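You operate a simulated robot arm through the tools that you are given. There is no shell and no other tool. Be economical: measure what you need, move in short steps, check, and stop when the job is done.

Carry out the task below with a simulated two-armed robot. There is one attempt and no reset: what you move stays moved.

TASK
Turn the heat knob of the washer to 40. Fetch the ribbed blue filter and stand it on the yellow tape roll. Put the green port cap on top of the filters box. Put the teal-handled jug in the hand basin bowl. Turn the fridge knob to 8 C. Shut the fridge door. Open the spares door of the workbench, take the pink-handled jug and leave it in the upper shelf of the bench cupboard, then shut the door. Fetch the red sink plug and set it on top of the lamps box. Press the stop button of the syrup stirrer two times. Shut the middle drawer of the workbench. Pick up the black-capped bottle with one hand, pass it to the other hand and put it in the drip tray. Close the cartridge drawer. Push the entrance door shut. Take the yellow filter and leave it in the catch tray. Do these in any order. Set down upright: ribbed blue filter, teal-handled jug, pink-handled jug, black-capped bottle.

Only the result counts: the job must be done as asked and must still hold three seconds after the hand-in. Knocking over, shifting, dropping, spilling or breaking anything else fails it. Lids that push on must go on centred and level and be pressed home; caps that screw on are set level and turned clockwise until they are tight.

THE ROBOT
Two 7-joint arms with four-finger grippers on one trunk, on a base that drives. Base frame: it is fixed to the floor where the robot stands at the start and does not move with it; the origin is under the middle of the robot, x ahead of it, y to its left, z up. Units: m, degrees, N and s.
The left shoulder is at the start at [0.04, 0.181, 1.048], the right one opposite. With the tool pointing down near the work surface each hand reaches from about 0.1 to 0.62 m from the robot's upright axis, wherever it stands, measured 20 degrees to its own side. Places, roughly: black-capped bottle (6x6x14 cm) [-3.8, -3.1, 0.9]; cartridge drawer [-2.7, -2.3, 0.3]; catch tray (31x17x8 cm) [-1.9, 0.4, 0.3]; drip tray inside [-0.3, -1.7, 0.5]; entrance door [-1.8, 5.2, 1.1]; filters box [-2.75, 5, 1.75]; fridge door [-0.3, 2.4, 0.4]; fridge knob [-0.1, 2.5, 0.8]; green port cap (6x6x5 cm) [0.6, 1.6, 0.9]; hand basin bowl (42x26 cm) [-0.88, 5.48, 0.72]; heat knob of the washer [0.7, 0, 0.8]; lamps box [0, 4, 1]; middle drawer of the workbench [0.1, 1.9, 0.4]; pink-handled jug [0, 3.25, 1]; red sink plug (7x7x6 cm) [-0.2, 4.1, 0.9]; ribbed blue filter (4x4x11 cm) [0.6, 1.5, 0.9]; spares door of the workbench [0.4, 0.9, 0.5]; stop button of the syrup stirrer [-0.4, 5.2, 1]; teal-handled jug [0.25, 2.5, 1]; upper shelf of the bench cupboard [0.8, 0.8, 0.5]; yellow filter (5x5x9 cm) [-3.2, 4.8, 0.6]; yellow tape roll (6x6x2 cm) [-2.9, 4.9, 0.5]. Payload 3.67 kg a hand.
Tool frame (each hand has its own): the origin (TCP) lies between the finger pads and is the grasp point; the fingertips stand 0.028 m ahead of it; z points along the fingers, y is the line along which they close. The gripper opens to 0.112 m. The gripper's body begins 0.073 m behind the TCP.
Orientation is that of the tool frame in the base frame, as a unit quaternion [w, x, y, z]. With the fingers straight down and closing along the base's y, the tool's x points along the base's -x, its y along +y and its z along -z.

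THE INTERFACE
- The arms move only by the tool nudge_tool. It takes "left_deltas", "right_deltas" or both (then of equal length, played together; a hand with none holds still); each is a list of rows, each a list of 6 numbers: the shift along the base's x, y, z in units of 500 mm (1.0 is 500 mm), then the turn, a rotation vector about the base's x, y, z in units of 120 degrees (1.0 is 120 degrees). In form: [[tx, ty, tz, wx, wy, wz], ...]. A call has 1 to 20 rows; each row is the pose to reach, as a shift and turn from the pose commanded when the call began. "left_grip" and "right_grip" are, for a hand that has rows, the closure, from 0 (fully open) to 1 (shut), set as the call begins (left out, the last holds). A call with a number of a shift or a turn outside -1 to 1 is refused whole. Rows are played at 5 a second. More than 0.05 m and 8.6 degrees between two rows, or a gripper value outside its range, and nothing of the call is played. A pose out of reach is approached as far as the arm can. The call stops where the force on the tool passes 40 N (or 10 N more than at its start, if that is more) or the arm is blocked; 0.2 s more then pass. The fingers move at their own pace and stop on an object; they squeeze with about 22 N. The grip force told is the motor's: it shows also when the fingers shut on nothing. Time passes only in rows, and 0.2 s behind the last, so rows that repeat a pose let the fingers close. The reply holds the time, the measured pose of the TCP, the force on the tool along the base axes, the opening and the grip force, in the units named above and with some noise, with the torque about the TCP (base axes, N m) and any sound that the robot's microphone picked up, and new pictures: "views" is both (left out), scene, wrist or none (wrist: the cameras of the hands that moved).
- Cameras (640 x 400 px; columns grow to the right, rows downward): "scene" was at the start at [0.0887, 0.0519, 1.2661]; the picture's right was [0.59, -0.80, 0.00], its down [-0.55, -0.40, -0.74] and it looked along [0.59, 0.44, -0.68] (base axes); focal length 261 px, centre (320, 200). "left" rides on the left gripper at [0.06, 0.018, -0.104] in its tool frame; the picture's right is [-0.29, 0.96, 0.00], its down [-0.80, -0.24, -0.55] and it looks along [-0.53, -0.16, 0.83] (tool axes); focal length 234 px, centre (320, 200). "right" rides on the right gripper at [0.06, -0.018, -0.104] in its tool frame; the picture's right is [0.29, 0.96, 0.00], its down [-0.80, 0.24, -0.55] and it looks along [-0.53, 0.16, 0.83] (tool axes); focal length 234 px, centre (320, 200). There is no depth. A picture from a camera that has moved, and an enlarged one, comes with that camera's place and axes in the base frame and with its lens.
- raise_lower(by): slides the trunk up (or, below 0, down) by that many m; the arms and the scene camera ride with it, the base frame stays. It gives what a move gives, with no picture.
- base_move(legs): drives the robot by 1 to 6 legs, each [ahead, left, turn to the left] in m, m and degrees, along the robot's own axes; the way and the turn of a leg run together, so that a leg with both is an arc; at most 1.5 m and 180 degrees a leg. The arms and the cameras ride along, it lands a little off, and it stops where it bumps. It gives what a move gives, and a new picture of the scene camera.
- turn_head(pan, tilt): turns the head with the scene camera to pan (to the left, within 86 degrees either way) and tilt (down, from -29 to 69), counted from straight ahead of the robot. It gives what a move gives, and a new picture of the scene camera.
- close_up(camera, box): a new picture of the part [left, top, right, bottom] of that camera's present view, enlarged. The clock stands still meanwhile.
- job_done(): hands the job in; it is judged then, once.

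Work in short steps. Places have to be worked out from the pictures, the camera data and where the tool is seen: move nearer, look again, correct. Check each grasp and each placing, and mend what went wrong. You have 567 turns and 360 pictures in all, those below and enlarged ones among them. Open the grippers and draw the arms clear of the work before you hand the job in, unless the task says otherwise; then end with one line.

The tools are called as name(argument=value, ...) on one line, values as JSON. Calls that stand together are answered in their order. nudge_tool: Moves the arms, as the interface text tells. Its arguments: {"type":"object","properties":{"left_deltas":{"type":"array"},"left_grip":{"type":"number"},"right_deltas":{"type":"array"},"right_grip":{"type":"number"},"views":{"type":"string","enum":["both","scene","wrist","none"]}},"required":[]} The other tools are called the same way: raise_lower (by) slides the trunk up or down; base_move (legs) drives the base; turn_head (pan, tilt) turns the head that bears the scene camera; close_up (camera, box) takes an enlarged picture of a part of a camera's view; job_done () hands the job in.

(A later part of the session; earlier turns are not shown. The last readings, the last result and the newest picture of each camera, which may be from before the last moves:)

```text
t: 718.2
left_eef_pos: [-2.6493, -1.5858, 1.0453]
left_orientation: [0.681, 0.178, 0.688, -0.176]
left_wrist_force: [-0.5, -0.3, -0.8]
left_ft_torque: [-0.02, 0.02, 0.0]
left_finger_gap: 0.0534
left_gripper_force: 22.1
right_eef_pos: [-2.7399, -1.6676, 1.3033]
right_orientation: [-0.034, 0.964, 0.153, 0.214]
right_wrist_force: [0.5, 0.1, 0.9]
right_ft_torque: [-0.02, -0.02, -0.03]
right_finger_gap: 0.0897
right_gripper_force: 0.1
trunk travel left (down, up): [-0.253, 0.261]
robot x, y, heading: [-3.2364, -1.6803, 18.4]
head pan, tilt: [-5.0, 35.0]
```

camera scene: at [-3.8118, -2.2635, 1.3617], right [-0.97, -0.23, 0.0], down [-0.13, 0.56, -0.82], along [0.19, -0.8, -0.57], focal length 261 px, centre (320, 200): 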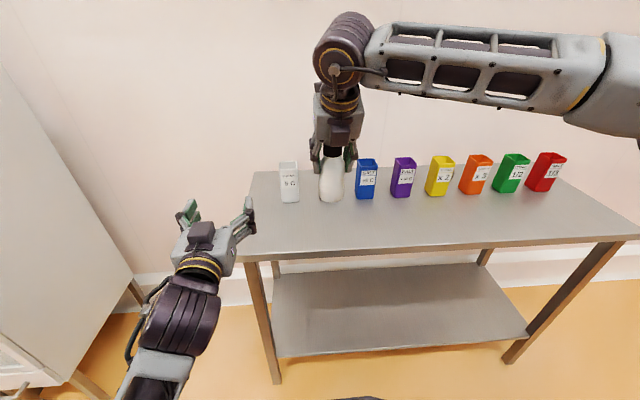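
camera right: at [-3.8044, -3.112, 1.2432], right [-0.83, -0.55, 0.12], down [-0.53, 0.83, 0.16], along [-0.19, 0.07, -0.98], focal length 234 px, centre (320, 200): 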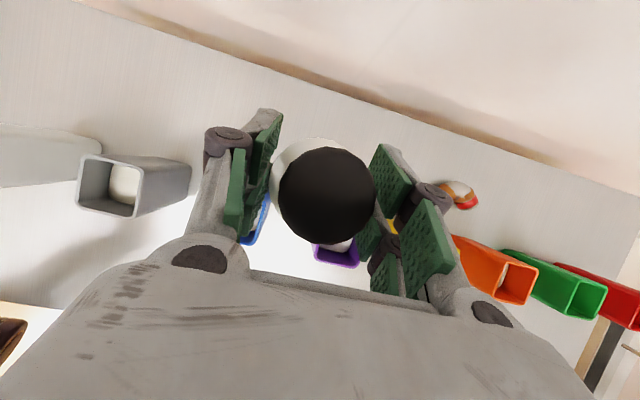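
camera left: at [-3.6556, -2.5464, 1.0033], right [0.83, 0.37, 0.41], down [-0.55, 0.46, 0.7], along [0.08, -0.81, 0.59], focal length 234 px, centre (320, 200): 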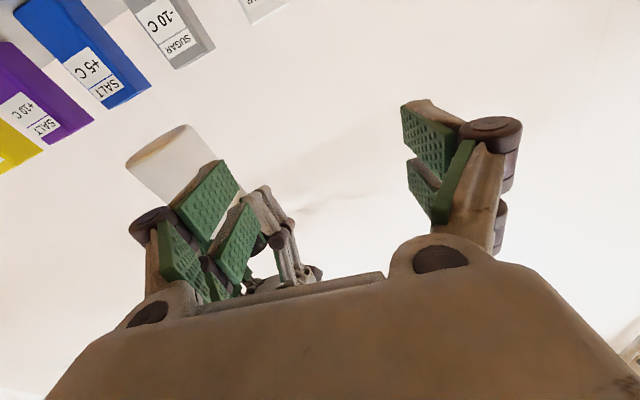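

Drive east along the south aisle in steps.

base_move(legs=[[0.9, -0.22, 0]])

base_move(legs=[[0.75, 0, 0]])

```text
t: 723.1
left_eef_pos: [-1.71, -1.5088, 1.045]
left_orientation: [0.681, 0.178, 0.688, -0.175]
left_wrist_force: [-0.1, 1.0, -0.8]
left_ft_torque: [0.0, 0.02, 0.01]
left_finger_gap: 0.0536
left_gripper_force: 22.3
right_eef_pos: [-1.8027, -1.59, 1.3025]
right_orientation: [-0.035, 0.964, 0.155, 0.214]
right_wrist_force: [-0.6, -1.2, 0.4]
right_ft_torque: [0.01, -0.03, -0.04]
right_finger_gap: 0.0896
right_gripper_force: 0.1
trunk travel left (down, up): [-0.253, 0.261]
robot x, y, heading: [-2.3021, -1.6076, 18.6]
head pan, tilt: [-5.0, 35.0]
```

```text
t: 727.3
left_eef_pos: [-1.0001, -1.2556, 1.0455]
left_orientation: [0.683, 0.171, 0.689, -0.17]
left_wrist_force: [0.7, -0.6, -0.5]
left_ft_torque: [0.02, 0.01, -0.03]
left_finger_gap: 0.0532
left_gripper_force: 22.5
right_eef_pos: [-1.0898, -1.3379, 1.303]
right_orientation: [-0.037, 0.962, 0.163, 0.216]
right_wrist_force: [0.1, -1.1, -0.4]
right_ft_torque: [0.04, 0.03, 0.01]
right_finger_gap: 0.0898
right_gripper_force: 0.0
trunk travel left (down, up): [-0.253, 0.261]
robot x, y, heading: [-1.589, -1.3622, 19.3]
head pan, tilt: [-5.0, 35.0]
```

base_move(legs=[[0.72, -0.03, -1.5]])

```text
t: 731.3
left_eef_pos: [-0.3106, -1.0627, 1.0453]
left_orientation: [0.68, 0.18, 0.688, -0.178]
left_wrist_force: [-0.6, 0.8, -0.6]
left_ft_torque: [-0.01, 0.0, 0.0]
left_finger_gap: 0.0534
left_gripper_force: 22.0
right_eef_pos: [-0.403, -1.1466, 1.3041]
right_orientation: [-0.034, 0.964, 0.154, 0.215]
right_wrist_force: [-0.1, 0.4, -0.1]
right_ft_torque: [0.02, 0.01, -0.02]
right_finger_gap: 0.0894
right_gripper_force: 0.0
trunk travel left (down, up): [-0.253, 0.261]
robot x, y, heading: [-0.9029, -1.1601, 18.3]
head pan, tilt: [-5.0, 35.0]
```

Shift 8 cm north and turn to face the trough (heading −72°).

base_move(legs=[[0, 0.08, 0]])

base_move(legs=[[0, 0, -90]])

```text
t: 732.4
left_eef_pos: [-0.3359, -0.9863, 1.0453]
left_orientation: [0.682, 0.178, 0.687, -0.176]
left_wrist_force: [-0.3, 0.2, 0.7]
left_ft_torque: [0.01, 0.0, -0.02]
left_finger_gap: 0.0537
left_gripper_force: 22.4
right_eef_pos: [-0.4281, -1.0687, 1.3037]
right_orientation: [-0.033, 0.964, 0.153, 0.216]
right_wrist_force: [-1.0, 0.4, 0.1]
right_ft_torque: [-0.03, 0.02, -0.02]
right_finger_gap: 0.0895
right_gripper_force: 0.1
trunk travel left (down, up): [-0.253, 0.261]
robot x, y, heading: [-0.9209, -1.0815, 18.3]
head pan, tilt: [-5.0, 35.0]
```

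```text
t: 737.0
left_eef_pos: [-0.8272, -1.6724, 1.045]
left_orientation: [0.358, 0.612, 0.361, -0.605]
left_wrist_force: [0.6, 0.5, 0.4]
left_ft_torque: [0.01, 0.0, 0.03]
left_finger_gap: 0.0534
left_gripper_force: 21.8
right_eef_pos: [-0.9102, -1.5804, 1.3031]
right_orientation: [0.128, 0.791, -0.572, 0.176]
right_wrist_force: [0.7, -0.2, 0.5]
right_ft_torque: [-0.02, 0.02, 0.05]
right_finger_gap: 0.0894
right_gripper_force: 0.1
trunk travel left (down, up): [-0.253, 0.261]
robot x, y, heading: [-0.928, -1.0837, -71.6]
head pan, tilt: [-5.0, 35.0]
```

Swing the left hand back to pointing straight ahead.

nudge_tool(left_deltas=[[0.06, 0.02, 0, 0, 0, 0.0625], [0.12, 0.04, 0, 0, 0, 0.125], [0.18, 0.06, 0, 0, 0, 0.1875], [0.25, 0.082, 0, 0, 0, 0.25], [0.32, 0.104, 0, 0, 0, 0.3125], [0.38, 0.124, 0, 0, 0, 0.39]], views="none")

```text
refused: row 6 steps farther than a row can; nothing moved
```

nudge_tool(left_deltas=[[0.06, 0.02, 0, 0, 0, 0.06], [0.12, 0.04, 0, 0, 0, 0.12], [0.18, 0.06, 0, 0, 0, 0.18], [0.24, 0.078, 0, 0, 0, 0.24], [0.3, 0.098, 0, 0, 0, 0.3], [0.35, 0.114, 0, 0, 0, 0.36], [0.38, 0.124, 0, 0, 0, 0.39]], views="none")

base_move(legs=[[0, 0.25, 0]])

```text
t: 738.6
left_eef_pos: [-0.6311, -1.6094, 1.0456]
left_orientation: [0.577, 0.42, 0.571, -0.407]
left_wrist_force: [-0.2, 0.0, -0.6]
left_ft_torque: [0.0, 0.03, -0.01]
left_finger_gap: 0.0537
left_gripper_force: 21.9
right_eef_pos: [-0.9089, -1.5809, 1.3042]
right_orientation: [0.127, 0.791, -0.572, 0.176]
right_wrist_force: [0.6, 0.4, -0.5]
right_ft_torque: [-0.01, 0.03, 0.02]
right_finger_gap: 0.0897
right_gripper_force: 0.0
trunk travel left (down, up): [-0.253, 0.261]
robot x, y, heading: [-0.925, -1.0856, -71.6]
head pan, tilt: [-5.0, 35.0]
no pictures are left
```

```text
t: 740.5
left_eef_pos: [-0.3963, -1.529, 1.0456]
left_orientation: [0.57, 0.417, 0.575, -0.414]
left_wrist_force: [0.7, 1.1, -0.8]
left_ft_torque: [-0.01, 0.0, -0.06]
left_finger_gap: 0.0533
left_gripper_force: 21.5
right_eef_pos: [-0.6677, -1.4993, 1.3037]
right_orientation: [0.128, 0.791, -0.571, 0.176]
right_wrist_force: [0.3, 0.5, 0.0]
right_ft_torque: [-0.03, 0.01, 0.02]
right_finger_gap: 0.0894
right_gripper_force: 0.0
trunk travel left (down, up): [-0.253, 0.261]
robot x, y, heading: [-0.6873, -1.0045, -71.4]
head pan, tilt: [-5.0, 35.0]
```

Now lower: trunk down 0.25 m, then the arm, staying in front of the trough.

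raise_lower(by=-0.24)

nudge_tool(left_deltas=[[0, 0, -0.08, 0, 0, 0], [0, 0, -0.16, 0, 0, 0], [0, 0, -0.24, 0, 0, 0], [0, 0, -0.3, 0, 0, 0]], views="none")

```text
t: 741.9
left_eef_pos: [-0.3683, -1.4688, 1.0079]
left_orientation: [0.627, 0.351, 0.529, -0.451]
left_wrist_force: [0.0, 0.2, -1.1]
left_ft_torque: [-0.05, -0.03, 0.01]
left_finger_gap: 0.0537
left_gripper_force: 22.4
right_eef_pos: [-0.6676, -1.5001, 1.164]
right_orientation: [0.127, 0.791, -0.571, 0.177]
right_wrist_force: [-0.3, -0.2, -0.4]
right_ft_torque: [0.0, 0.0, 0.03]
right_finger_gap: 0.0896
right_gripper_force: 0.0
trunk travel left (down, up): [-0.117, 0.397]
robot x, y, heading: [-0.6849, -1.0005, -71.5]
head pan, tilt: [-5.0, 35.0]
stopped: the arm was blocked; the commanded pose is now the measured one
```

```text
t: 742.7
left_eef_pos: [-0.3025, -1.459, 0.8983]
left_orientation: [0.669, 0.342, 0.528, -0.395]
left_wrist_force: [-0.5, -0.5, -1.4]
left_ft_torque: [0.0, -0.01, 0.01]
left_finger_gap: 0.0537
left_gripper_force: 21.9
right_eef_pos: [-0.6685, -1.5005, 1.1659]
right_orientation: [0.127, 0.792, -0.571, 0.176]
right_wrist_force: [0.7, -0.1, 0.3]
right_ft_torque: [0.0, 0.01, 0.0]
right_finger_gap: 0.0895
right_gripper_force: 0.0
trunk travel left (down, up): [-0.117, 0.397]
robot x, y, heading: [-0.6859, -1.0015, -71.4]
head pan, tilt: [-5.0, 35.0]
stopped in row 3 (left hand): the arm was blocked; the commanded pose is now the measured one
no pictures are left
```

The left elbow seems to foul my own body. Raise the hand back, restore level, and move it outward to the left before lowering again.

nudge_tool(left_deltas=[[0.02, 0.0, 0.08, 0.02, 0.014, -0.017], [0.06, 0.01, 0.16, 0.042, 0.028, -0.034], [0.12, 0.03, 0.24, 0.064, 0.042, -0.051], [0.18, 0.05, 0.3, 0.0847, 0.0563, -0.0683], [0.24, 0.07, 0.3, 0.0847, 0.0563, -0.0683]], views="none")

```text
refused: row 3 steps farther than a row can; nothing moved
```

nudge_tool(left_deltas=[[0.02, 0.0, 0.07, 0.017, 0.011, -0.014], [0.05, 0.01, 0.14, 0.034, 0.022, -0.027], [0.09, 0.02, 0.21, 0.051, 0.034, -0.041], [0.14, 0.04, 0.27, 0.068, 0.045, -0.055], [0.19, 0.06, 0.3, 0.0847, 0.0563, -0.0683], [0.24, 0.07, 0.3, 0.0847, 0.0563, -0.0683]], views="none")

```text
t: 744.1
left_eef_pos: [-0.1842, -1.4242, 1.0496]
left_orientation: [0.572, 0.415, 0.573, -0.415]
left_wrist_force: [-0.1, -0.6, -0.4]
left_ft_torque: [0.03, 0.0, 0.0]
left_finger_gap: 0.0534
left_gripper_force: 22.3
right_eef_pos: [-0.6667, -1.5007, 1.1669]
right_orientation: [0.127, 0.792, -0.57, 0.176]
right_wrist_force: [-0.3, 0.0, -0.4]
right_ft_torque: [0.02, -0.03, 0.0]
right_finger_gap: 0.0893
right_gripper_force: 0.0
trunk travel left (down, up): [-0.117, 0.397]
robot x, y, heading: [-0.6887, -1.0022, -71.5]
head pan, tilt: [-5.0, 35.0]
no pictures are left
```

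Restored level at lateral 0.34. Lower in steps here.

nudge_tool(left_deltas=[[0, 0, -0.07, 0, 0, 0], [0, 0, -0.14, 0, 0, 0], [0, 0, -0.21, 0, 0, 0], [0, 0, -0.28, 0, 0, 0], [0, 0, -0.35, 0, 0, 0]], views="none")

```text
t: 745.3
left_eef_pos: [-0.1832, -1.4231, 0.8765]
left_orientation: [0.573, 0.414, 0.574, -0.414]
left_wrist_force: [0.5, 0.3, -1.6]
left_ft_torque: [0.04, 0.01, 0.0]
left_finger_gap: 0.0539
left_gripper_force: 21.6
right_eef_pos: [-0.669, -1.5, 1.1669]
right_orientation: [0.127, 0.792, -0.571, 0.176]
right_wrist_force: [0.7, 0.3, -0.6]
right_ft_torque: [0.0, 0.02, -0.04]
right_finger_gap: 0.0894
right_gripper_force: 0.1
trunk travel left (down, up): [-0.117, 0.397]
robot x, y, heading: [-0.6861, -0.9995, -71.0]
head pan, tilt: [-5.0, 35.0]
no pictures are left
```

Works. Continue down.

nudge_tool(left_deltas=[[0, 0, -0.07, 0, 0, 0], [0, 0, -0.14, 0, 0, 0], [0, 0, -0.21, 0, 0, 0], [0, 0, -0.28, 0, 0, 0], [0, 0, -0.35, 0, 0, 0], [0, 0, -0.42, 0, 0, 0]], views="none")

```text
t: 746.7
left_eef_pos: [-0.1832, -1.426, 0.6652]
left_orientation: [0.573, 0.414, 0.573, -0.414]
left_wrist_force: [-0.1, 0.0, -0.6]
left_ft_torque: [0.03, 0.02, 0.03]
left_finger_gap: 0.0536
left_gripper_force: 21.9
right_eef_pos: [-0.6679, -1.4992, 1.1667]
right_orientation: [0.127, 0.793, -0.57, 0.176]
right_wrist_force: [0.3, -0.2, 0.2]
right_ft_torque: [0.02, 0.0, -0.02]
right_finger_gap: 0.0894
right_gripper_force: 0.0
trunk travel left (down, up): [-0.117, 0.397]
robot x, y, heading: [-0.688, -1.0044, -71.1]
head pan, tilt: [-5.0, 35.0]
no pictures are left
```

Slide right 0.2 m to line up with the tray centre, then lower a bit further in front of it.

base_move(legs=[[0, -0.2, 0]])

nudge_tool(left_deltas=[[0, 0, -0.07, 0, 0, 0], [0, 0, -0.14, 0, 0, 0], [0, 0, -0.2, 0, 0, 0]], views="none")

```text
t: 748.3
left_eef_pos: [-0.3689, -1.4894, 0.6655]
left_orientation: [0.573, 0.414, 0.574, -0.414]
left_wrist_force: [-0.9, 0.4, -0.5]
left_ft_torque: [0.03, 0.0, 0.02]
left_finger_gap: 0.0534
left_gripper_force: 21.3
right_eef_pos: [-0.8557, -1.5632, 1.1665]
right_orientation: [0.126, 0.792, -0.571, 0.177]
right_wrist_force: [-0.6, -0.4, -0.6]
right_ft_torque: [0.02, -0.06, 0.01]
right_finger_gap: 0.0895
right_gripper_force: 0.0
trunk travel left (down, up): [-0.117, 0.397]
robot x, y, heading: [-0.8737, -1.0606, -71.3]
head pan, tilt: [-5.0, 35.0]
```

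```text
t: 749.1
left_eef_pos: [-0.3692, -1.4897, 0.5657]
left_orientation: [0.573, 0.413, 0.574, -0.414]
left_wrist_force: [0.1, -0.7, -1.0]
left_ft_torque: [0.01, 0.02, 0.03]
left_finger_gap: 0.0536
left_gripper_force: 22.8
right_eef_pos: [-0.8546, -1.5641, 1.1669]
right_orientation: [0.126, 0.793, -0.569, 0.177]
right_wrist_force: [0.6, -0.6, -1.1]
right_ft_torque: [0.02, -0.01, 0.01]
right_finger_gap: 0.0896
right_gripper_force: 0.1
trunk travel left (down, up): [-0.117, 0.397]
robot x, y, heading: [-0.872, -1.0661, -71.2]
head pan, tilt: [-5.0, 35.0]
no pictures are left
```

Feel forward for the trough's front: advance 6 cm and read the force.

nudge_tool(left_deltas=[[0.0124, -0.038, 0, 0, 0, 0], [0.0248, -0.076, 0, 0, 0, 0], [0.0372, -0.114, 0, 0, 0, 0]], views="none")

```text
t: 749.9
left_eef_pos: [-0.3505, -1.5483, 0.5644]
left_orientation: [0.573, 0.413, 0.574, -0.414]
left_wrist_force: [0.2, 0.4, -1.0]
left_ft_torque: [-0.02, -0.04, 0.01]
left_finger_gap: 0.0534
left_gripper_force: 22.3
right_eef_pos: [-0.8539, -1.5637, 1.1658]
right_orientation: [0.127, 0.792, -0.57, 0.177]
right_wrist_force: [-0.3, -0.7, -0.2]
right_ft_torque: [0.0, -0.01, 0.0]
right_finger_gap: 0.0894
right_gripper_force: 0.0
trunk travel left (down, up): [-0.117, 0.397]
robot x, y, heading: [-0.8726, -1.0662, -71.1]
head pan, tilt: [-5.0, 35.0]
no pictures are left
```

nudge_tool(left_deltas=[[0.0093, -0.0285, 0, 0, 0, 0], [0.0186, -0.057, 0, 0, 0, 0]], views="none")

```text
t: 750.5
left_eef_pos: [-0.3413, -1.5731, 0.5644]
left_orientation: [0.573, 0.413, 0.574, -0.413]
left_wrist_force: [-5.5, 9.6, -0.9]
left_ft_torque: [0.13, 0.07, -0.39]
left_finger_gap: 0.0518
left_gripper_force: 22.0
right_eef_pos: [-0.8549, -1.5617, 1.168]
right_orientation: [0.127, 0.792, -0.57, 0.178]
right_wrist_force: [-0.6, 0.1, 0.3]
right_ft_torque: [-0.01, -0.01, -0.02]
right_finger_gap: 0.0896
right_gripper_force: 0.0
trunk travel left (down, up): [-0.117, 0.397]
robot x, y, heading: [-0.8711, -1.0642, -71.0]
head pan, tilt: [-5.0, 35.0]
no pictures are left
```

Contact with the rim at l≈−1.42, its top ≈0.556. Back off, raise so the bottle base clears, and move in 10 cm past.

nudge_tool(left_deltas=[[-0.0186, 0.057, 0, 0, 0, 0], [-0.0186, 0.057, 0.06, 0, 0, 0], [-0.0186, 0.057, 0.12, 0, 0, 0], [0.008, -0.024, 0.12, 0, 0, 0], [0.034, -0.105, 0.12, 0, 0, 0], [0.0608, -0.1864, 0.12, 0, 0, 0]], views="none")

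```text
t: 751.9
left_eef_pos: [-0.3108, -1.668, 0.6253]
left_orientation: [0.572, 0.414, 0.575, -0.413]
left_wrist_force: [0.5, 0.4, -1.6]
left_ft_torque: [-0.05, -0.04, 0.0]
left_finger_gap: 0.0518
left_gripper_force: 21.8
right_eef_pos: [-0.8538, -1.5645, 1.167]
right_orientation: [0.127, 0.792, -0.57, 0.177]
right_wrist_force: [0.1, -0.6, -0.2]
right_ft_torque: [0.02, 0.01, 0.02]
right_finger_gap: 0.0896
right_gripper_force: 0.1
trunk travel left (down, up): [-0.117, 0.397]
robot x, y, heading: [-0.8727, -1.0646, -71.2]
head pan, tilt: [-5.0, 35.0]
no pictures are left
```

Inside with no contact. Lower in small steps.

nudge_tool(left_deltas=[[0, 0, -0.03, 0, 0, 0], [0, 0, -0.06, 0, 0, 0]], views="none")

nudge_tool(left_deltas=[[0, 0, -0.02, 0, 0, 0], [0, 0, -0.04, 0, 0, 0]], views="none")

```text
t: 752.5
left_eef_pos: [-0.3089, -1.6679, 0.5956]
left_orientation: [0.573, 0.413, 0.575, -0.413]
left_wrist_force: [-0.2, -0.3, -0.3]
left_ft_torque: [0.0, 0.0, -0.04]
left_finger_gap: 0.0518
left_gripper_force: 21.7
right_eef_pos: [-0.8544, -1.5627, 1.1679]
right_orientation: [0.127, 0.793, -0.57, 0.176]
right_wrist_force: [0.2, 0.1, 1.0]
right_ft_torque: [0.01, 0.01, -0.03]
right_finger_gap: 0.0895
right_gripper_force: 0.1
trunk travel left (down, up): [-0.117, 0.397]
robot x, y, heading: [-0.8727, -1.0676, -71.5]
head pan, tilt: [-5.0, 35.0]
no pictures are left
```

```text
t: 753.1
left_eef_pos: [-0.3092, -1.6665, 0.579]
left_orientation: [0.575, 0.412, 0.572, -0.415]
left_wrist_force: [-0.1, 1.7, 13.2]
left_ft_torque: [1.08, 0.22, 0.07]
left_finger_gap: 0.052
left_gripper_force: 21.6
right_eef_pos: [-0.8559, -1.5619, 1.1678]
right_orientation: [0.127, 0.792, -0.57, 0.178]
right_wrist_force: [0.2, -0.5, 0.1]
right_ft_torque: [0.0, 0.0, -0.02]
right_finger_gap: 0.0897
right_gripper_force: 0.1
trunk travel left (down, up): [-0.117, 0.397]
robot x, y, heading: [-0.8744, -1.0673, -71.2]
head pan, tilt: [-5.0, 35.0]
no pictures are left
```

The palm rests on the rim. Raise, pull back 1.8 cm so the palm stays outside, and lower again.

nudge_tool(left_deltas=[[0, 0, 0.03, 0, 0, 0], [-0.011, 0.034, 0.03, 0, 0, 0], [-0.011, 0.034, 0, 0, 0, 0], [-0.011, 0.034, -0.02, 0, 0, 0]], views="none")

```text
t: 754.1
left_eef_pos: [-0.314, -1.6517, 0.585]
left_orientation: [0.582, 0.407, 0.565, -0.42]
left_wrist_force: [-5.1, 6.8, 18.2]
left_ft_torque: [1.33, 0.09, 0.36]
left_finger_gap: 0.0519
left_gripper_force: 21.7
right_eef_pos: [-0.8539, -1.5627, 1.1663]
right_orientation: [0.128, 0.792, -0.57, 0.178]
right_wrist_force: [0.1, -0.5, 0.3]
right_ft_torque: [0.07, 0.02, -0.05]
right_finger_gap: 0.0898
right_gripper_force: 0.1
trunk travel left (down, up): [-0.117, 0.397]
robot x, y, heading: [-0.8736, -1.0677, -71.2]
head pan, tilt: [-5.0, 35.0]
stopped in row 4 (left hand): the force on the tool passed its limit at 46 N (the readings are from after the stop); the commanded pose is now the measured one
no pictures are left
```

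Still the palm on the rim. I'll tilt the hand nose-down 18° (raises the palm) so the bottle can go lower; it will settle upright when released.

nudge_tool(left_deltas=[[0, 0, 0.06, 0, 0, 0], [0.012, -0.038, 0.08, 0.05, 0.016, 0], [0.012, -0.038, 0.08, 0.1, 0.0326, 0], [0.012, -0.038, 0.08, 0.143, 0.0466, 0]], views="none")

nudge_tool(left_deltas=[[0, 0, -0.03, 0, 0, 0], [0, 0, -0.06, 0, 0, 0], [0, 0, -0.09, 0, 0, 0]], views="none")

```text
t: 755.1
left_eef_pos: [-0.3091, -1.6701, 0.6188]
left_orientation: [0.483, 0.47, 0.652, -0.348]
left_wrist_force: [-0.3, -1.3, -1.0]
left_ft_torque: [0.01, -0.01, 0.02]
left_finger_gap: 0.0518
left_gripper_force: 22.0
right_eef_pos: [-0.8539, -1.5625, 1.1667]
right_orientation: [0.127, 0.792, -0.571, 0.177]
right_wrist_force: [-0.4, 0.2, 0.2]
right_ft_torque: [0.02, 0.02, 0.01]
right_finger_gap: 0.0898
right_gripper_force: 0.0
trunk travel left (down, up): [-0.117, 0.397]
robot x, y, heading: [-0.8743, -1.0612, -71.3]
head pan, tilt: [-5.0, 35.0]
no pictures are left
```

```text
t: 755.9
left_eef_pos: [-0.3079, -1.6714, 0.5753]
left_orientation: [0.483, 0.47, 0.652, -0.348]
left_wrist_force: [-0.9, -0.2, -1.8]
left_ft_torque: [-0.01, 0.01, -0.04]
left_finger_gap: 0.052
left_gripper_force: 22.4
right_eef_pos: [-0.854, -1.5628, 1.1669]
right_orientation: [0.127, 0.792, -0.57, 0.176]
right_wrist_force: [0.0, -0.2, 0.5]
right_ft_torque: [-0.04, 0.0, -0.01]
right_finger_gap: 0.0898
right_gripper_force: 0.1
trunk travel left (down, up): [-0.117, 0.397]
robot x, y, heading: [-0.8724, -1.0648, -71.2]
head pan, tilt: [-5.0, 35.0]
no pictures are left
```

No contact yet. Continue lowering gently.

nudge_tool(left_deltas=[[0, 0, -0.015, 0, 0, 0], [0, 0, -0.03, 0, 0, 0]], views="none")

nudge_tool(left_deltas=[[0, 0, -0.012, 0, 0, 0], [0, 0, -0.024, 0, 0, 0]], views="none")

```text
t: 756.5
left_eef_pos: [-0.3089, -1.6709, 0.5592]
left_orientation: [0.484, 0.469, 0.652, -0.347]
left_wrist_force: [0.3, -0.1, 0.2]
left_ft_torque: [-0.01, 0.01, -0.02]
left_finger_gap: 0.0515
left_gripper_force: 22.2
right_eef_pos: [-0.8534, -1.5626, 1.1673]
right_orientation: [0.127, 0.792, -0.57, 0.177]
right_wrist_force: [-0.3, 0.0, 0.3]
right_ft_torque: [0.0, -0.01, 0.02]
right_finger_gap: 0.0895
right_gripper_force: 0.1
trunk travel left (down, up): [-0.117, 0.397]
robot x, y, heading: [-0.8723, -1.0636, -71.4]
head pan, tilt: [-5.0, 35.0]
no pictures are left
```

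```text
t: 757.3
left_eef_pos: [-0.3072, -1.6722, 0.56]
left_orientation: [0.49, 0.466, 0.646, -0.353]
left_wrist_force: [-6.2, 10.5, 15.1]
left_ft_torque: [1.08, 0.66, -0.15]
left_finger_gap: 0.0517
left_gripper_force: 21.3
right_eef_pos: [-0.8542, -1.5604, 1.1665]
right_orientation: [0.127, 0.792, -0.57, 0.177]
right_wrist_force: [1.3, 0.5, 0.0]
right_ft_torque: [0.0, 0.04, -0.01]
right_finger_gap: 0.0898
right_gripper_force: 0.2
trunk travel left (down, up): [-0.117, 0.397]
robot x, y, heading: [-0.8744, -1.0618, -71.4]
head pan, tilt: [-5.0, 35.0]
stopped in row 2 (left hand): the force on the tool passed its limit at 42 N (the readings are from after the stop); the commanded pose is now the measured one
no pictures are left
```

Likely the palm on the rim again with the bottle base a couple of centimetres above the floor. Ease up slightly, then open just enough to let the bottle slide down guided by the fingers.

nudge_tool(left_deltas=[[-0.004, 0.012, 0.008, 0, 0, 0], [-0.004, 0.012, 0.008, 0, 0, 0]], views="none")

```text
t: 757.9
left_eef_pos: [-0.3106, -1.667, 0.5607]
left_orientation: [0.489, 0.467, 0.647, -0.352]
left_wrist_force: [1.2, -5.7, 7.4]
left_ft_torque: [0.55, -0.05, -0.11]
left_finger_gap: 0.0518
left_gripper_force: 21.8
right_eef_pos: [-0.8539, -1.5629, 1.1674]
right_orientation: [0.127, 0.792, -0.57, 0.177]
right_wrist_force: [0.3, -0.5, 0.9]
right_ft_torque: [0.01, -0.02, 0.03]
right_finger_gap: 0.0895
right_gripper_force: 0.1
trunk travel left (down, up): [-0.117, 0.397]
robot x, y, heading: [-0.8716, -1.0676, -71.1]
head pan, tilt: [-5.0, 35.0]
no pictures are left
```

nudge_tool(left_deltas=[[0, 0, 0, 0, 0, 0], [0, 0, 0, 0, 0, 0], [0, 0, 0, 0, 0, 0]], left_grip=0.48, views="none")

```text
t: 758.7
left_eef_pos: [-0.31, -1.6683, 0.5602]
left_orientation: [0.489, 0.467, 0.647, -0.352]
left_wrist_force: [-0.9, -7.1, 7.3]
left_ft_torque: [0.55, -0.05, 0.1]
left_finger_gap: 0.0578
left_gripper_force: 0.1
right_eef_pos: [-0.8544, -1.5614, 1.1675]
right_orientation: [0.127, 0.792, -0.571, 0.177]
right_wrist_force: [0.1, -0.9, -0.2]
right_ft_torque: [-0.02, -0.01, -0.02]
right_finger_gap: 0.0892
right_gripper_force: 0.0
trunk travel left (down, up): [-0.117, 0.397]
robot x, y, heading: [-0.8714, -1.0646, -71.2]
head pan, tilt: [-5.0, 35.0]
no pictures are left
```

Check whether the bottle is still between the fingers by closing lightly.

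nudge_tool(left_deltas=[[0, 0, 0, 0, 0, 0], [0, 0, 0, 0, 0, 0]], left_grip=0.58, views="none")

```text
t: 759.3
left_eef_pos: [-0.3093, -1.6666, 0.5621]
left_orientation: [0.488, 0.468, 0.647, -0.352]
left_wrist_force: [1.5, -2.7, 9.5]
left_ft_torque: [0.68, -0.07, -0.04]
left_finger_gap: 0.0515
left_gripper_force: 22.4
right_eef_pos: [-0.8548, -1.5622, 1.1666]
right_orientation: [0.127, 0.792, -0.57, 0.177]
right_wrist_force: [-0.5, -0.1, -0.2]
right_ft_torque: [0.04, -0.01, -0.01]
right_finger_gap: 0.0894
right_gripper_force: 0.1
trunk travel left (down, up): [-0.117, 0.397]
robot x, y, heading: [-0.8707, -1.0643, -71.3]
head pan, tilt: [-5.0, 35.0]
no pictures are left
```

The bottle is there. Open wide and withdraw back along the tool axis.

nudge_tool(left_deltas=[[0, 0, 0, 0, 0, 0], [0, 0, 0, 0, 0, 0], [-0.012, 0.036, 0.012, 0, 0, 0], [-0.03, 0.09, 0.03, 0, 0, 0], [-0.055, 0.17, 0.06, 0, 0, 0], [-0.08, 0.245, 0.09, 0, 0, 0]], left_grip=0.3, views="none")

```text
t: 760.0
left_eef_pos: [-0.3094, -1.6675, 0.5613]
left_orientation: [0.489, 0.467, 0.647, -0.353]
left_wrist_force: [10.7, -19.5, -8.6]
left_ft_torque: [-0.84, -0.11, -0.99]
left_finger_gap: 0.0785
left_gripper_force: 0.0
right_eef_pos: [-0.8555, -1.562, 1.1673]
right_orientation: [0.127, 0.792, -0.571, 0.177]
right_wrist_force: [-0.1, 0.8, -0.1]
right_ft_torque: [-0.05, 0.02, -0.01]
right_finger_gap: 0.0894
right_gripper_force: 0.0
trunk travel left (down, up): [-0.117, 0.397]
robot x, y, heading: [-0.8723, -1.0705, -71.1]
head pan, tilt: [-5.0, 35.0]
stopped in row 3 (left hand): the force on the tool passed its limit at 68 N (the readings are from after the stop); the commanded pose is now the measured one
no pictures are left
```

Something resists pulling back; try going straight up instead (fingers are open beside the bottle).

nudge_tool(left_deltas=[[0, 0, 0.02, 0, 0, 0], [0, 0, 0.04, 0, 0, 0], [0, 0, 0.07, 0, 0, 0]], views="none")

```text
t: 760.8
left_eef_pos: [-0.3103, -1.6684, 0.5979]
left_orientation: [0.489, 0.467, 0.647, -0.352]
left_wrist_force: [-0.3, 0.5, -0.8]
left_ft_torque: [-0.01, -0.01, 0.02]
left_finger_gap: 0.0784
left_gripper_force: 0.0
right_eef_pos: [-0.8544, -1.5619, 1.1678]
right_orientation: [0.127, 0.792, -0.57, 0.176]
right_wrist_force: [-0.5, -0.9, 0.4]
right_ft_torque: [0.0, 0.01, 0.0]
right_finger_gap: 0.0897
right_gripper_force: 0.0
trunk travel left (down, up): [-0.117, 0.397]
robot x, y, heading: [-0.8718, -1.0671, -71.4]
head pan, tilt: [-5.0, 35.0]
no pictures are left
```

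Free upward. Continue up clear of the bottle, then back out.

nudge_tool(left_deltas=[[0, 0, 0.07, 0, 0, 0], [0, 0, 0.14, 0, 0, 0], [0, 0, 0.21, 0, 0, 0], [-0.015, 0.047, 0.25, 0, 0, 0], [-0.04, 0.12, 0.27, 0, 0, 0], [-0.065, 0.2, 0.27, 0, 0, 0]], views="none")

```text
t: 762.2
left_eef_pos: [-0.3436, -1.5654, 0.7334]
left_orientation: [0.489, 0.467, 0.646, -0.353]
left_wrist_force: [0.3, 1.0, 0.0]
left_ft_torque: [0.01, 0.03, 0.03]
left_finger_gap: 0.0786
left_gripper_force: 0.0
right_eef_pos: [-0.8547, -1.5618, 1.1678]
right_orientation: [0.128, 0.792, -0.571, 0.176]
right_wrist_force: [0.3, 0.4, -0.2]
right_ft_torque: [-0.02, 0.01, -0.02]
right_finger_gap: 0.0896
right_gripper_force: 0.1
trunk travel left (down, up): [-0.117, 0.397]
robot x, y, heading: [-0.8713, -1.0668, -71.8]
head pan, tilt: [-5.0, 35.0]
no pictures are left
```

Bottle is left in the tray. Last item: the teal jug, done from known coordinates. First raise, turn east and drive back to the main aisle.

base_move(legs=[[-0.1, 0, 0]])

raise_lower(by=0.25)

base_move(legs=[[0, 0, 90]])

```text
t: 763.3
left_eef_pos: [-0.3739, -1.4713, 0.7342]
left_orientation: [0.489, 0.467, 0.647, -0.352]
left_wrist_force: [0.2, 0.0, -0.5]
left_ft_torque: [0.05, 0.0, 0.02]
left_finger_gap: 0.0784
left_gripper_force: 0.0
right_eef_pos: [-0.8871, -1.4677, 1.1691]
right_orientation: [0.128, 0.792, -0.57, 0.177]
right_wrist_force: [0.0, 1.6, 0.8]
right_ft_torque: [-0.06, 0.0, 0.03]
right_finger_gap: 0.0896
right_gripper_force: 0.1
trunk travel left (down, up): [-0.117, 0.397]
robot x, y, heading: [-0.9072, -0.9688, -71.1]
head pan, tilt: [-5.0, 35.0]
```

```text
t: 765.9
left_eef_pos: [-0.374, -1.4719, 0.9827]
left_orientation: [0.489, 0.466, 0.648, -0.351]
left_wrist_force: [-0.1, -0.9, 0.4]
left_ft_torque: [0.01, 0.0, 0.01]
left_finger_gap: 0.0785
left_gripper_force: 0.1
right_eef_pos: [-0.8861, -1.4686, 1.4168]
right_orientation: [0.127, 0.792, -0.57, 0.177]
right_wrist_force: [0.0, 0.1, -0.5]
right_ft_torque: [0.02, 0.04, 0.02]
right_finger_gap: 0.0896
right_gripper_force: 0.1
trunk travel left (down, up): [-0.367, 0.147]
robot x, y, heading: [-0.9038, -0.9684, -71.3]
head pan, tilt: [-5.0, 35.0]
```

```text
t: 769.3
left_eef_pos: [-0.2151, -0.7028, 1.001]
left_orientation: [0.613, 0.046, 0.788, -0.036]
left_wrist_force: [0.2, -0.3, 0.4]
left_ft_torque: [-0.01, 0.14, 0.06]
left_finger_gap: 0.0782
left_gripper_force: 0.1
right_eef_pos: [-0.4415, -1.1638, 1.4189]
right_orientation: [0.011, 0.974, -0.055, 0.219]
right_wrist_force: [-1.6, -0.6, 1.0]
right_ft_torque: [0.02, -0.09, 0.01]
right_finger_gap: 0.0895
right_gripper_force: 0.1
trunk travel left (down, up): [-0.367, 0.147]
robot x, y, heading: [-0.9048, -0.9693, -6.3]
head pan, tilt: [-5.0, 35.0]
stopped in leg 1: the robot was blocked; the commanded pose is now the measured one
```

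Left elbow meets the cart. Turn back a little, move east clear of it, then finish turning.

base_move(legs=[[0, 0, -14]])

base_move(legs=[[0.55, 0, 0]])

```text
t: 770.6
left_eef_pos: [-0.1755, -0.8726, 0.9995]
left_orientation: [0.603, 0.14, 0.778, -0.108]
left_wrist_force: [-0.3, 0.3, 0.0]
left_ft_torque: [-0.01, -0.03, 0.03]
left_finger_gap: 0.0784
left_gripper_force: 0.1
right_eef_pos: [-0.5043, -1.2673, 1.4197]
right_orientation: [0.038, 0.96, -0.171, 0.217]
right_wrist_force: [-0.2, 0.1, -0.6]
right_ft_torque: [0.01, -0.01, -0.01]
right_finger_gap: 0.0895
right_gripper_force: 0.1
trunk travel left (down, up): [-0.367, 0.147]
robot x, y, heading: [-0.9023, -0.9732, -20.2]
head pan, tilt: [-5.0, 35.0]
```

```text
t: 773.8
left_eef_pos: [0.3415, -1.059, 0.9987]
left_orientation: [0.603, 0.14, 0.778, -0.108]
left_wrist_force: [-0.5, 0.8, 1.1]
left_ft_torque: [0.01, 0.03, -0.02]
left_finger_gap: 0.0783
left_gripper_force: 0.0
right_eef_pos: [0.0122, -1.454, 1.4187]
right_orientation: [0.038, 0.961, -0.17, 0.217]
right_wrist_force: [-0.3, -0.6, 0.2]
right_ft_torque: [-0.02, -0.03, -0.03]
right_finger_gap: 0.0894
right_gripper_force: 0.1
trunk travel left (down, up): [-0.367, 0.147]
robot x, y, heading: [-0.3836, -1.1559, -20.0]
head pan, tilt: [-5.0, 35.0]
```

base_move(legs=[[0, 0, 38]])

base_move(legs=[[0.3, 0.6, 0]])

```text
t: 776.2
left_eef_pos: [0.1166, -0.6217, 0.9977]
left_orientation: [0.604, -0.129, 0.78, 0.101]
left_wrist_force: [0.0, 0.0, 0.3]
left_ft_torque: [0.01, 0.03, -0.01]
left_finger_gap: 0.0783
left_gripper_force: 0.1
right_eef_pos: [0.1115, -1.1361, 1.4186]
right_orientation: [-0.037, 0.962, 0.162, 0.216]
right_wrist_force: [0.0, -1.0, -0.1]
right_ft_torque: [-0.03, 0.05, -0.04]
right_finger_gap: 0.0892
right_gripper_force: 0.0
trunk travel left (down, up): [-0.367, 0.147]
robot x, y, heading: [-0.386, -1.158, 19.3]
head pan, tilt: [-5.0, 35.0]
```

```text
t: 779.9
left_eef_pos: [0.2152, 0.0346, 0.9979]
left_orientation: [0.605, -0.127, 0.78, 0.099]
left_wrist_force: [0.5, 0.5, -0.2]
left_ft_torque: [0.02, -0.01, 0.01]
left_finger_gap: 0.0783
left_gripper_force: 0.0
right_eef_pos: [0.2058, -0.4798, 1.4191]
right_orientation: [-0.037, 0.962, 0.159, 0.216]
right_wrist_force: [-0.2, 0.0, -0.2]
right_ft_torque: [0.01, -0.02, 0.02]
right_finger_gap: 0.0896
right_gripper_force: 0.0
trunk travel left (down, up): [-0.367, 0.147]
robot x, y, heading: [-0.2911, -0.502, 19.1]
head pan, tilt: [-5.0, 35.0]
```

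Free space here: level the left hand, then roll it 180° (camera to top) as before.

nudge_tool(left_deltas=[[0, 0, 0.03, 0.0154, -0.0447, 0], [0, 0, 0.06, 0.0309, -0.0893, 0], [0, 0, 0.1, 0.0463, -0.134, 0]], views="none")

nudge_tool(left_deltas=[[0, 0, 0.01, 0.0675, 0.0234, 0], [0, 0, 0.02, 0.135, 0.0467, 0], [0, 0, 0.03, 0.2025, 0.07, 0], [0, 0, 0.04, 0.27, 0.0934, 0], [0, 0, 0.05, 0.3375, 0.1168, 0], [0, 0, 0.06, 0.405, 0.14, 0], [0, 0, 0.06, 0.4725, 0.1635, 0], [0, 0, 0.06, 0.54, 0.187, 0], [0, 0, 0.06, 0.6075, 0.21, 0], [0, 0, 0.06, 0.675, 0.2336, 0], [0, 0, 0.06, 0.7425, 0.257, 0], [0, 0, 0.06, 0.81, 0.28, 0], [0, 0, 0.06, 0.8775, 0.3036, 0], [0, 0, 0.06, 0.945, 0.327, 0]], views="none")

```text
t: 780.7
left_eef_pos: [0.2151, 0.0356, 1.0487]
left_orientation: [0.714, -0.11, 0.682, 0.118]
left_wrist_force: [-0.2, -1.1, 0.1]
left_ft_torque: [0.01, 0.03, 0.03]
left_finger_gap: 0.0785
left_gripper_force: 0.0
right_eef_pos: [0.2053, -0.4793, 1.4198]
right_orientation: [-0.036, 0.963, 0.159, 0.217]
right_wrist_force: [0.3, 1.1, 0.3]
right_ft_torque: [0.01, 0.01, -0.01]
right_finger_gap: 0.0896
right_gripper_force: 0.0
trunk travel left (down, up): [-0.367, 0.147]
robot x, y, heading: [-0.2913, -0.4977, 19.1]
head pan, tilt: [-5.0, 35.0]
no pictures are left
```

```text
t: 783.7
left_eef_pos: [0.2146, 0.0361, 1.077]
left_orientation: [0.253, 0.562, 0.445, 0.649]
left_wrist_force: [-0.4, -0.6, 0.6]
left_ft_torque: [-0.03, -0.02, 0.04]
left_finger_gap: 0.0783
left_gripper_force: 0.0
right_eef_pos: [0.2063, -0.4791, 1.4193]
right_orientation: [-0.036, 0.963, 0.158, 0.217]
right_wrist_force: [0.0, 0.5, -0.6]
right_ft_torque: [-0.01, -0.06, 0.0]
right_finger_gap: 0.0897
right_gripper_force: 0.1
trunk travel left (down, up): [-0.367, 0.147]
robot x, y, heading: [-0.2951, -0.4956, 19.0]
head pan, tilt: [-5.0, 35.0]
no pictures are left
```

nudge_tool(left_deltas=[[0, 0, 0, 0.059, 0.0204, 0], [0, 0, 0, 0.118, 0.0409, 0], [0, 0, 0, 0.177, 0.0613, 0], [0, 0, 0, 0.236, 0.0818, 0], [0, 0, 0, 0.295, 0.1022, 0], [0, 0, 0, 0.354, 0.1226, 0], [0, 0, 0, 0.413, 0.143, 0], [0, 0, 0, 0.4725, 0.1635, 0]], views="none")

```text
t: 785.5
left_eef_pos: [0.2147, 0.0337, 1.0786]
left_orientation: [-0.12, 0.712, 0.121, 0.681]
left_wrist_force: [0.1, -0.8, -0.2]
left_ft_torque: [0.0, -0.01, -0.01]
left_finger_gap: 0.0785
left_gripper_force: 0.0
right_eef_pos: [0.2054, -0.4787, 1.42]
right_orientation: [-0.037, 0.962, 0.158, 0.218]
right_wrist_force: [-0.3, -0.9, 0.4]
right_ft_torque: [0.01, 0.01, 0.0]
right_finger_gap: 0.0896
right_gripper_force: 0.0
trunk travel left (down, up): [-0.367, 0.147]
robot x, y, heading: [-0.2939, -0.4994, 18.8]
head pan, tilt: [-5.0, 35.0]
no pictures are left
```

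Now slide north along the aisle to the teal jug's position.

base_move(legs=[[0.2, 1.3, -0.8]])

base_move(legs=[[0, 1.2, 0]])

```text
t: 792.3
left_eef_pos: [-0.0131, 1.3379, 1.079]
left_orientation: [-0.117, 0.713, 0.12, 0.681]
left_wrist_force: [-1.0, 0.0, -0.9]
left_ft_torque: [-0.02, 0.02, -0.01]
left_finger_gap: 0.0785
left_gripper_force: 0.0
right_eef_pos: [-0.0236, 0.8267, 1.4185]
right_orientation: [-0.036, 0.963, 0.156, 0.217]
right_wrist_force: [-0.4, -0.4, -0.4]
right_ft_torque: [0.02, 0.0, -0.05]
right_finger_gap: 0.0896
right_gripper_force: 0.0
trunk travel left (down, up): [-0.367, 0.147]
robot x, y, heading: [-0.5213, 0.8092, 18.3]
head pan, tilt: [-5.0, 35.0]
```

```text
t: 798.5
left_eef_pos: [-0.4199, 2.4828, 1.0787]
left_orientation: [-0.124, 0.712, 0.127, 0.679]
left_wrist_force: [-0.6, 0.0, 0.6]
left_ft_torque: [0.01, -0.01, 0.02]
left_finger_gap: 0.0783
left_gripper_force: 0.0
right_eef_pos: [-0.4185, 1.9706, 1.4195]
right_orientation: [-0.039, 0.961, 0.167, 0.216]
right_wrist_force: [0.6, -0.8, -0.1]
right_ft_torque: [0.02, 0.0, -0.01]
right_finger_gap: 0.0897
right_gripper_force: 0.1
trunk travel left (down, up): [-0.367, 0.147]
robot x, y, heading: [-0.9183, 1.9424, 19.7]
head pan, tilt: [-5.0, 35.0]
```

Turn the left hand to pitch 55°, in line with the handle (l=2.148), still clear of the bench.

nudge_tool(left_deltas=[[0.017, -0.0845, 0.02, -0.0182, 0.0515, -0.0023], [0.034, -0.169, 0.04, -0.0364, 0.103, -0.0046], [0.051, -0.2535, 0.06, -0.0546, 0.1546, -0.0068], [0.068, -0.338, 0.08, -0.0728, 0.206, -0.0091], [0.085, -0.4225, 0.1, -0.091, 0.2576, -0.0114], [0.102, -0.507, 0.12, -0.1093, 0.309, -0.0137], [0.119, -0.5915, 0.14, -0.1275, 0.3607, -0.016], [0.136, -0.676, 0.16, -0.1457, 0.4122, -0.0182]], left_grip=0.66, views="none")

```text
t: 800.4
left_eef_pos: [-0.3506, 2.1395, 1.157]
left_orientation: [-0.049, 0.942, 0.15, 0.296]
left_wrist_force: [-0.5, 0.0, 0.4]
left_ft_torque: [0.02, 0.01, 0.0]
left_finger_gap: 0.0383
left_gripper_force: 0.0
right_eef_pos: [-0.4186, 1.9672, 1.4186]
right_orientation: [-0.039, 0.961, 0.167, 0.217]
right_wrist_force: [-0.1, 0.9, -0.2]
right_ft_torque: [0.02, 0.01, 0.0]
right_finger_gap: 0.0893
right_gripper_force: 0.0
trunk travel left (down, up): [-0.367, 0.147]
robot x, y, heading: [-0.9156, 1.9404, 20.0]
head pan, tilt: [-5.0, 35.0]
no pictures are left
```

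Drive forward 0.48 m to the bench.

base_move(legs=[[0.47, 0.0, -2]])

```text
t: 803.2
left_eef_pos: [0.1012, 2.2695, 1.1573]
left_orientation: [-0.042, 0.944, 0.131, 0.299]
left_wrist_force: [0.0, 0.2, 0.0]
left_ft_torque: [0.01, -0.02, -0.02]
left_finger_gap: 0.0383
left_gripper_force: 0.1
right_eef_pos: [0.0264, 2.0989, 1.4191]
right_orientation: [-0.034, 0.964, 0.148, 0.217]
right_wrist_force: [-0.2, -0.2, 0.1]
right_ft_torque: [0.0, 0.04, -0.02]
right_finger_gap: 0.0898
right_gripper_force: 0.0
trunk travel left (down, up): [-0.367, 0.147]
robot x, y, heading: [-0.4691, 2.0893, 17.8]
head pan, tilt: [-5.0, 35.0]
```

Move to the pre-grasp point above-front of the handle.

nudge_tool(left_deltas=[[0.066, 0.031, -0.03, 0, 0, 0], [0.131, 0.062, -0.06, 0, 0, 0], [0.197, 0.094, -0.09, 0, 0, 0], [0.262, 0.125, -0.12, 0, 0, 0], [0.328, 0.156, -0.158, 0, 0, 0]], views="none")

```text
t: 804.4
left_eef_pos: [0.2662, 2.3497, 1.0786]
left_orientation: [-0.042, 0.945, 0.131, 0.298]
left_wrist_force: [1.2, -0.5, 0.3]
left_ft_torque: [-0.01, 0.03, 0.0]
left_finger_gap: 0.0379
left_gripper_force: 0.2
right_eef_pos: [0.0279, 2.1012, 1.4178]
right_orientation: [-0.034, 0.965, 0.146, 0.217]
right_wrist_force: [-0.3, 0.3, -0.2]
right_ft_torque: [0.03, 0.03, 0.01]
right_finger_gap: 0.0897
right_gripper_force: 0.0
trunk travel left (down, up): [-0.367, 0.147]
robot x, y, heading: [-0.4708, 2.091, 17.6]
head pan, tilt: [-5.0, 35.0]
no pictures are left
```

Laterally aligned within 2 mm. Advance along the tool axis in small rows.

nudge_tool(left_deltas=[[0.035, 0.01, -0.052, 0, 0, 0], [0.07, 0.02, -0.104, 0, 0, 0], [0.105, 0.03, -0.155, 0, 0, 0]], views="none")

```text
t: 805.2
left_eef_pos: [0.318, 2.3632, 1.0005]
left_orientation: [-0.042, 0.945, 0.131, 0.298]
left_wrist_force: [-0.5, -0.2, 0.2]
left_ft_torque: [0.02, 0.0, 0.0]
left_finger_gap: 0.038
left_gripper_force: 0.0
right_eef_pos: [0.0269, 2.0988, 1.4202]
right_orientation: [-0.033, 0.965, 0.147, 0.217]
right_wrist_force: [0.0, -0.2, -0.2]
right_ft_torque: [0.03, 0.0, 0.03]
right_finger_gap: 0.0894
right_gripper_force: 0.1
trunk travel left (down, up): [-0.367, 0.147]
robot x, y, heading: [-0.4712, 2.0903, 17.6]
head pan, tilt: [-5.0, 35.0]
no pictures are left
```

No contact. Last 3 cm, then close.

nudge_tool(left_deltas=[[0.018, 0.005, -0.026, 0, 0, 0], [0.036, 0.01, -0.052, 0, 0, 0]], views="none")

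nudge_tool(left_deltas=[[0, 0, 0, 0, 0, 0], [0, 0, 0, 0, 0, 0]], left_grip=1, views="none")

```text
t: 805.8
left_eef_pos: [0.3362, 2.368, 0.9738]
left_orientation: [-0.042, 0.945, 0.131, 0.298]
left_wrist_force: [0.6, 0.5, -0.4]
left_ft_torque: [0.03, 0.01, 0.02]
left_finger_gap: 0.0381
left_gripper_force: 0.5
right_eef_pos: [0.0262, 2.0989, 1.4182]
right_orientation: [-0.034, 0.964, 0.147, 0.217]
right_wrist_force: [-0.3, 0.8, -0.3]
right_ft_torque: [0.01, -0.07, 0.0]
right_finger_gap: 0.0897
right_gripper_force: 0.1
trunk travel left (down, up): [-0.367, 0.147]
robot x, y, heading: [-0.4666, 2.0942, 17.3]
head pan, tilt: [-5.0, 35.0]
no pictures are left
```

```text
t: 806.4
left_eef_pos: [0.3347, 2.3675, 0.9755]
left_orientation: [-0.042, 0.945, 0.131, 0.298]
left_wrist_force: [0.4, 0.3, 4.7]
left_ft_torque: [0.21, -0.08, -0.03]
left_finger_gap: 0.0214
left_gripper_force: 22.6
right_eef_pos: [0.0257, 2.0993, 1.4205]
right_orientation: [-0.034, 0.964, 0.148, 0.217]
right_wrist_force: [-0.5, 0.1, -0.5]
right_ft_torque: [0.02, 0.01, 0.01]
right_finger_gap: 0.0894
right_gripper_force: 0.0
trunk travel left (down, up): [-0.367, 0.147]
robot x, y, heading: [-0.4679, 2.0923, 17.6]
head pan, tilt: [-5.0, 35.0]
no pictures are left
```

Gripped the handle bar (21 mm). Lift straight up 15 cm.

nudge_tool(left_deltas=[[0, 0, 0.03, 0, 0, 0], [0, 0, 0.09, 0, 0, 0], [0, 0, 0.17, 0, 0, 0], [0, 0, 0.25, 0, 0, 0], [0, 0, 0.32, 0, 0, 0]], views="none")

```text
t: 807.6
left_eef_pos: [0.3351, 2.3666, 1.1368]
left_orientation: [-0.042, 0.945, 0.13, 0.297]
left_wrist_force: [-0.4, 0.2, -1.0]
left_ft_torque: [-0.08, -0.01, 0.03]
left_finger_gap: 0.0212
left_gripper_force: 21.6
right_eef_pos: [0.0254, 2.0991, 1.4189]
right_orientation: [-0.034, 0.964, 0.147, 0.217]
right_wrist_force: [0.3, -0.2, 0.4]
right_ft_torque: [0.04, -0.03, 0.01]
right_finger_gap: 0.0898
right_gripper_force: 0.1
trunk travel left (down, up): [-0.367, 0.147]
robot x, y, heading: [-0.4736, 2.0904, 17.5]
head pan, tilt: [-5.0, 35.0]
no pictures are left
```

Jug held. Back off and pull it in, then travel north along the benches.

base_move(legs=[[-0.5, 0, 0.4]])

nudge_tool(left_deltas=[[-0.08, -0.025, 0.02, 0, 0, 0], [-0.16, -0.05, 0.04, 0, 0, 0], [-0.24, -0.075, 0.06, 0, 0, 0], [-0.32, -0.1, 0.08, 0, 0, 0], [-0.4, -0.125, 0.1, 0, 0, 0]], views="none")

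base_move(legs=[[0, 1.2, 0], [0, 1.0, 0]])

```text
t: 810.6
left_eef_pos: [-0.1426, 2.2257, 1.134]
left_orientation: [-0.044, 0.944, 0.137, 0.296]
left_wrist_force: [0.2, 0.4, -2.1]
left_ft_torque: [-0.12, 0.0, -0.03]
left_finger_gap: 0.0215
left_gripper_force: 21.8
right_eef_pos: [-0.4477, 1.953, 1.4188]
right_orientation: [-0.036, 0.964, 0.154, 0.215]
right_wrist_force: [-0.3, -0.4, -0.1]
right_ft_torque: [0.02, 0.02, 0.0]
right_finger_gap: 0.0896
right_gripper_force: 0.0
trunk travel left (down, up): [-0.367, 0.147]
robot x, y, heading: [-0.9476, 1.9385, 18.4]
head pan, tilt: [-5.0, 35.0]
```

```text
t: 811.8
left_eef_pos: [-0.3417, 2.164, 1.1862]
left_orientation: [-0.043, 0.944, 0.136, 0.298]
left_wrist_force: [-0.4, 0.1, -0.9]
left_ft_torque: [-0.12, -0.02, 0.01]
left_finger_gap: 0.0215
left_gripper_force: 22.3
right_eef_pos: [-0.4501, 1.953, 1.4177]
right_orientation: [-0.035, 0.963, 0.154, 0.217]
right_wrist_force: [0.0, 0.7, -0.4]
right_ft_torque: [0.0, -0.02, 0.02]
right_finger_gap: 0.0896
right_gripper_force: 0.1
trunk travel left (down, up): [-0.367, 0.147]
robot x, y, heading: [-0.9484, 1.9371, 18.4]
head pan, tilt: [-5.0, 35.0]
no pictures are left
```

```text
t: 823.1
left_eef_pos: [-1.0262, 4.2718, 1.1862]
left_orientation: [-0.044, 0.943, 0.139, 0.298]
left_wrist_force: [-0.2, -0.3, -1.5]
left_ft_torque: [-0.14, -0.01, 0.03]
left_finger_gap: 0.0214
left_gripper_force: 21.9
right_eef_pos: [-1.134, 4.0608, 1.4188]
right_orientation: [-0.037, 0.963, 0.157, 0.216]
right_wrist_force: [0.6, 0.4, 0.6]
right_ft_torque: [-0.01, 0.0, -0.02]
right_finger_gap: 0.0894
right_gripper_force: 0.0
trunk travel left (down, up): [-0.367, 0.147]
robot x, y, heading: [-1.6313, 4.0444, 18.6]
head pan, tilt: [-5.0, 35.0]
```

Shift the jug hand 18 cm to the left relative to me, then go on to the basin's position.

nudge_tool(left_deltas=[[-0.029, 0.085, 0, 0, 0, 0], [-0.058, 0.17, 0, 0, 0, 0], [-0.087, 0.256, 0, 0, 0, 0], [-0.115, 0.341, 0, 0, 0, 0]], views="none")

base_move(legs=[[0, 0.8, -0.5]])

```text
t: 824.1
left_eef_pos: [-1.0856, 4.4461, 1.1861]
left_orientation: [-0.043, 0.944, 0.139, 0.298]
left_wrist_force: [-0.3, 0.7, -1.3]
left_ft_torque: [-0.15, -0.04, -0.03]
left_finger_gap: 0.0216
left_gripper_force: 22.6
right_eef_pos: [-1.1347, 4.063, 1.4209]
right_orientation: [-0.035, 0.963, 0.156, 0.217]
right_wrist_force: [-0.3, 1.4, 0.2]
right_ft_torque: [-0.03, -0.01, -0.02]
right_finger_gap: 0.0899
right_gripper_force: 0.0
trunk travel left (down, up): [-0.367, 0.147]
robot x, y, heading: [-1.63, 4.0427, 18.3]
head pan, tilt: [-5.0, 35.0]
no pictures are left
```

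```text
t: 828.5
left_eef_pos: [-1.3292, 5.1879, 1.1868]
left_orientation: [-0.043, 0.944, 0.136, 0.298]
left_wrist_force: [0.2, 0.7, -2.2]
left_ft_torque: [-0.1, 0.0, -0.01]
left_finger_gap: 0.0214
left_gripper_force: 22.1
right_eef_pos: [-1.3804, 4.806, 1.4187]
right_orientation: [-0.035, 0.963, 0.153, 0.217]
right_wrist_force: [0.2, -0.6, -0.6]
right_ft_torque: [0.0, 0.03, -0.02]
right_finger_gap: 0.0898
right_gripper_force: 0.2
trunk travel left (down, up): [-0.367, 0.147]
robot x, y, heading: [-1.88, 4.7909, 18.4]
head pan, tilt: [-5.0, 35.0]
```

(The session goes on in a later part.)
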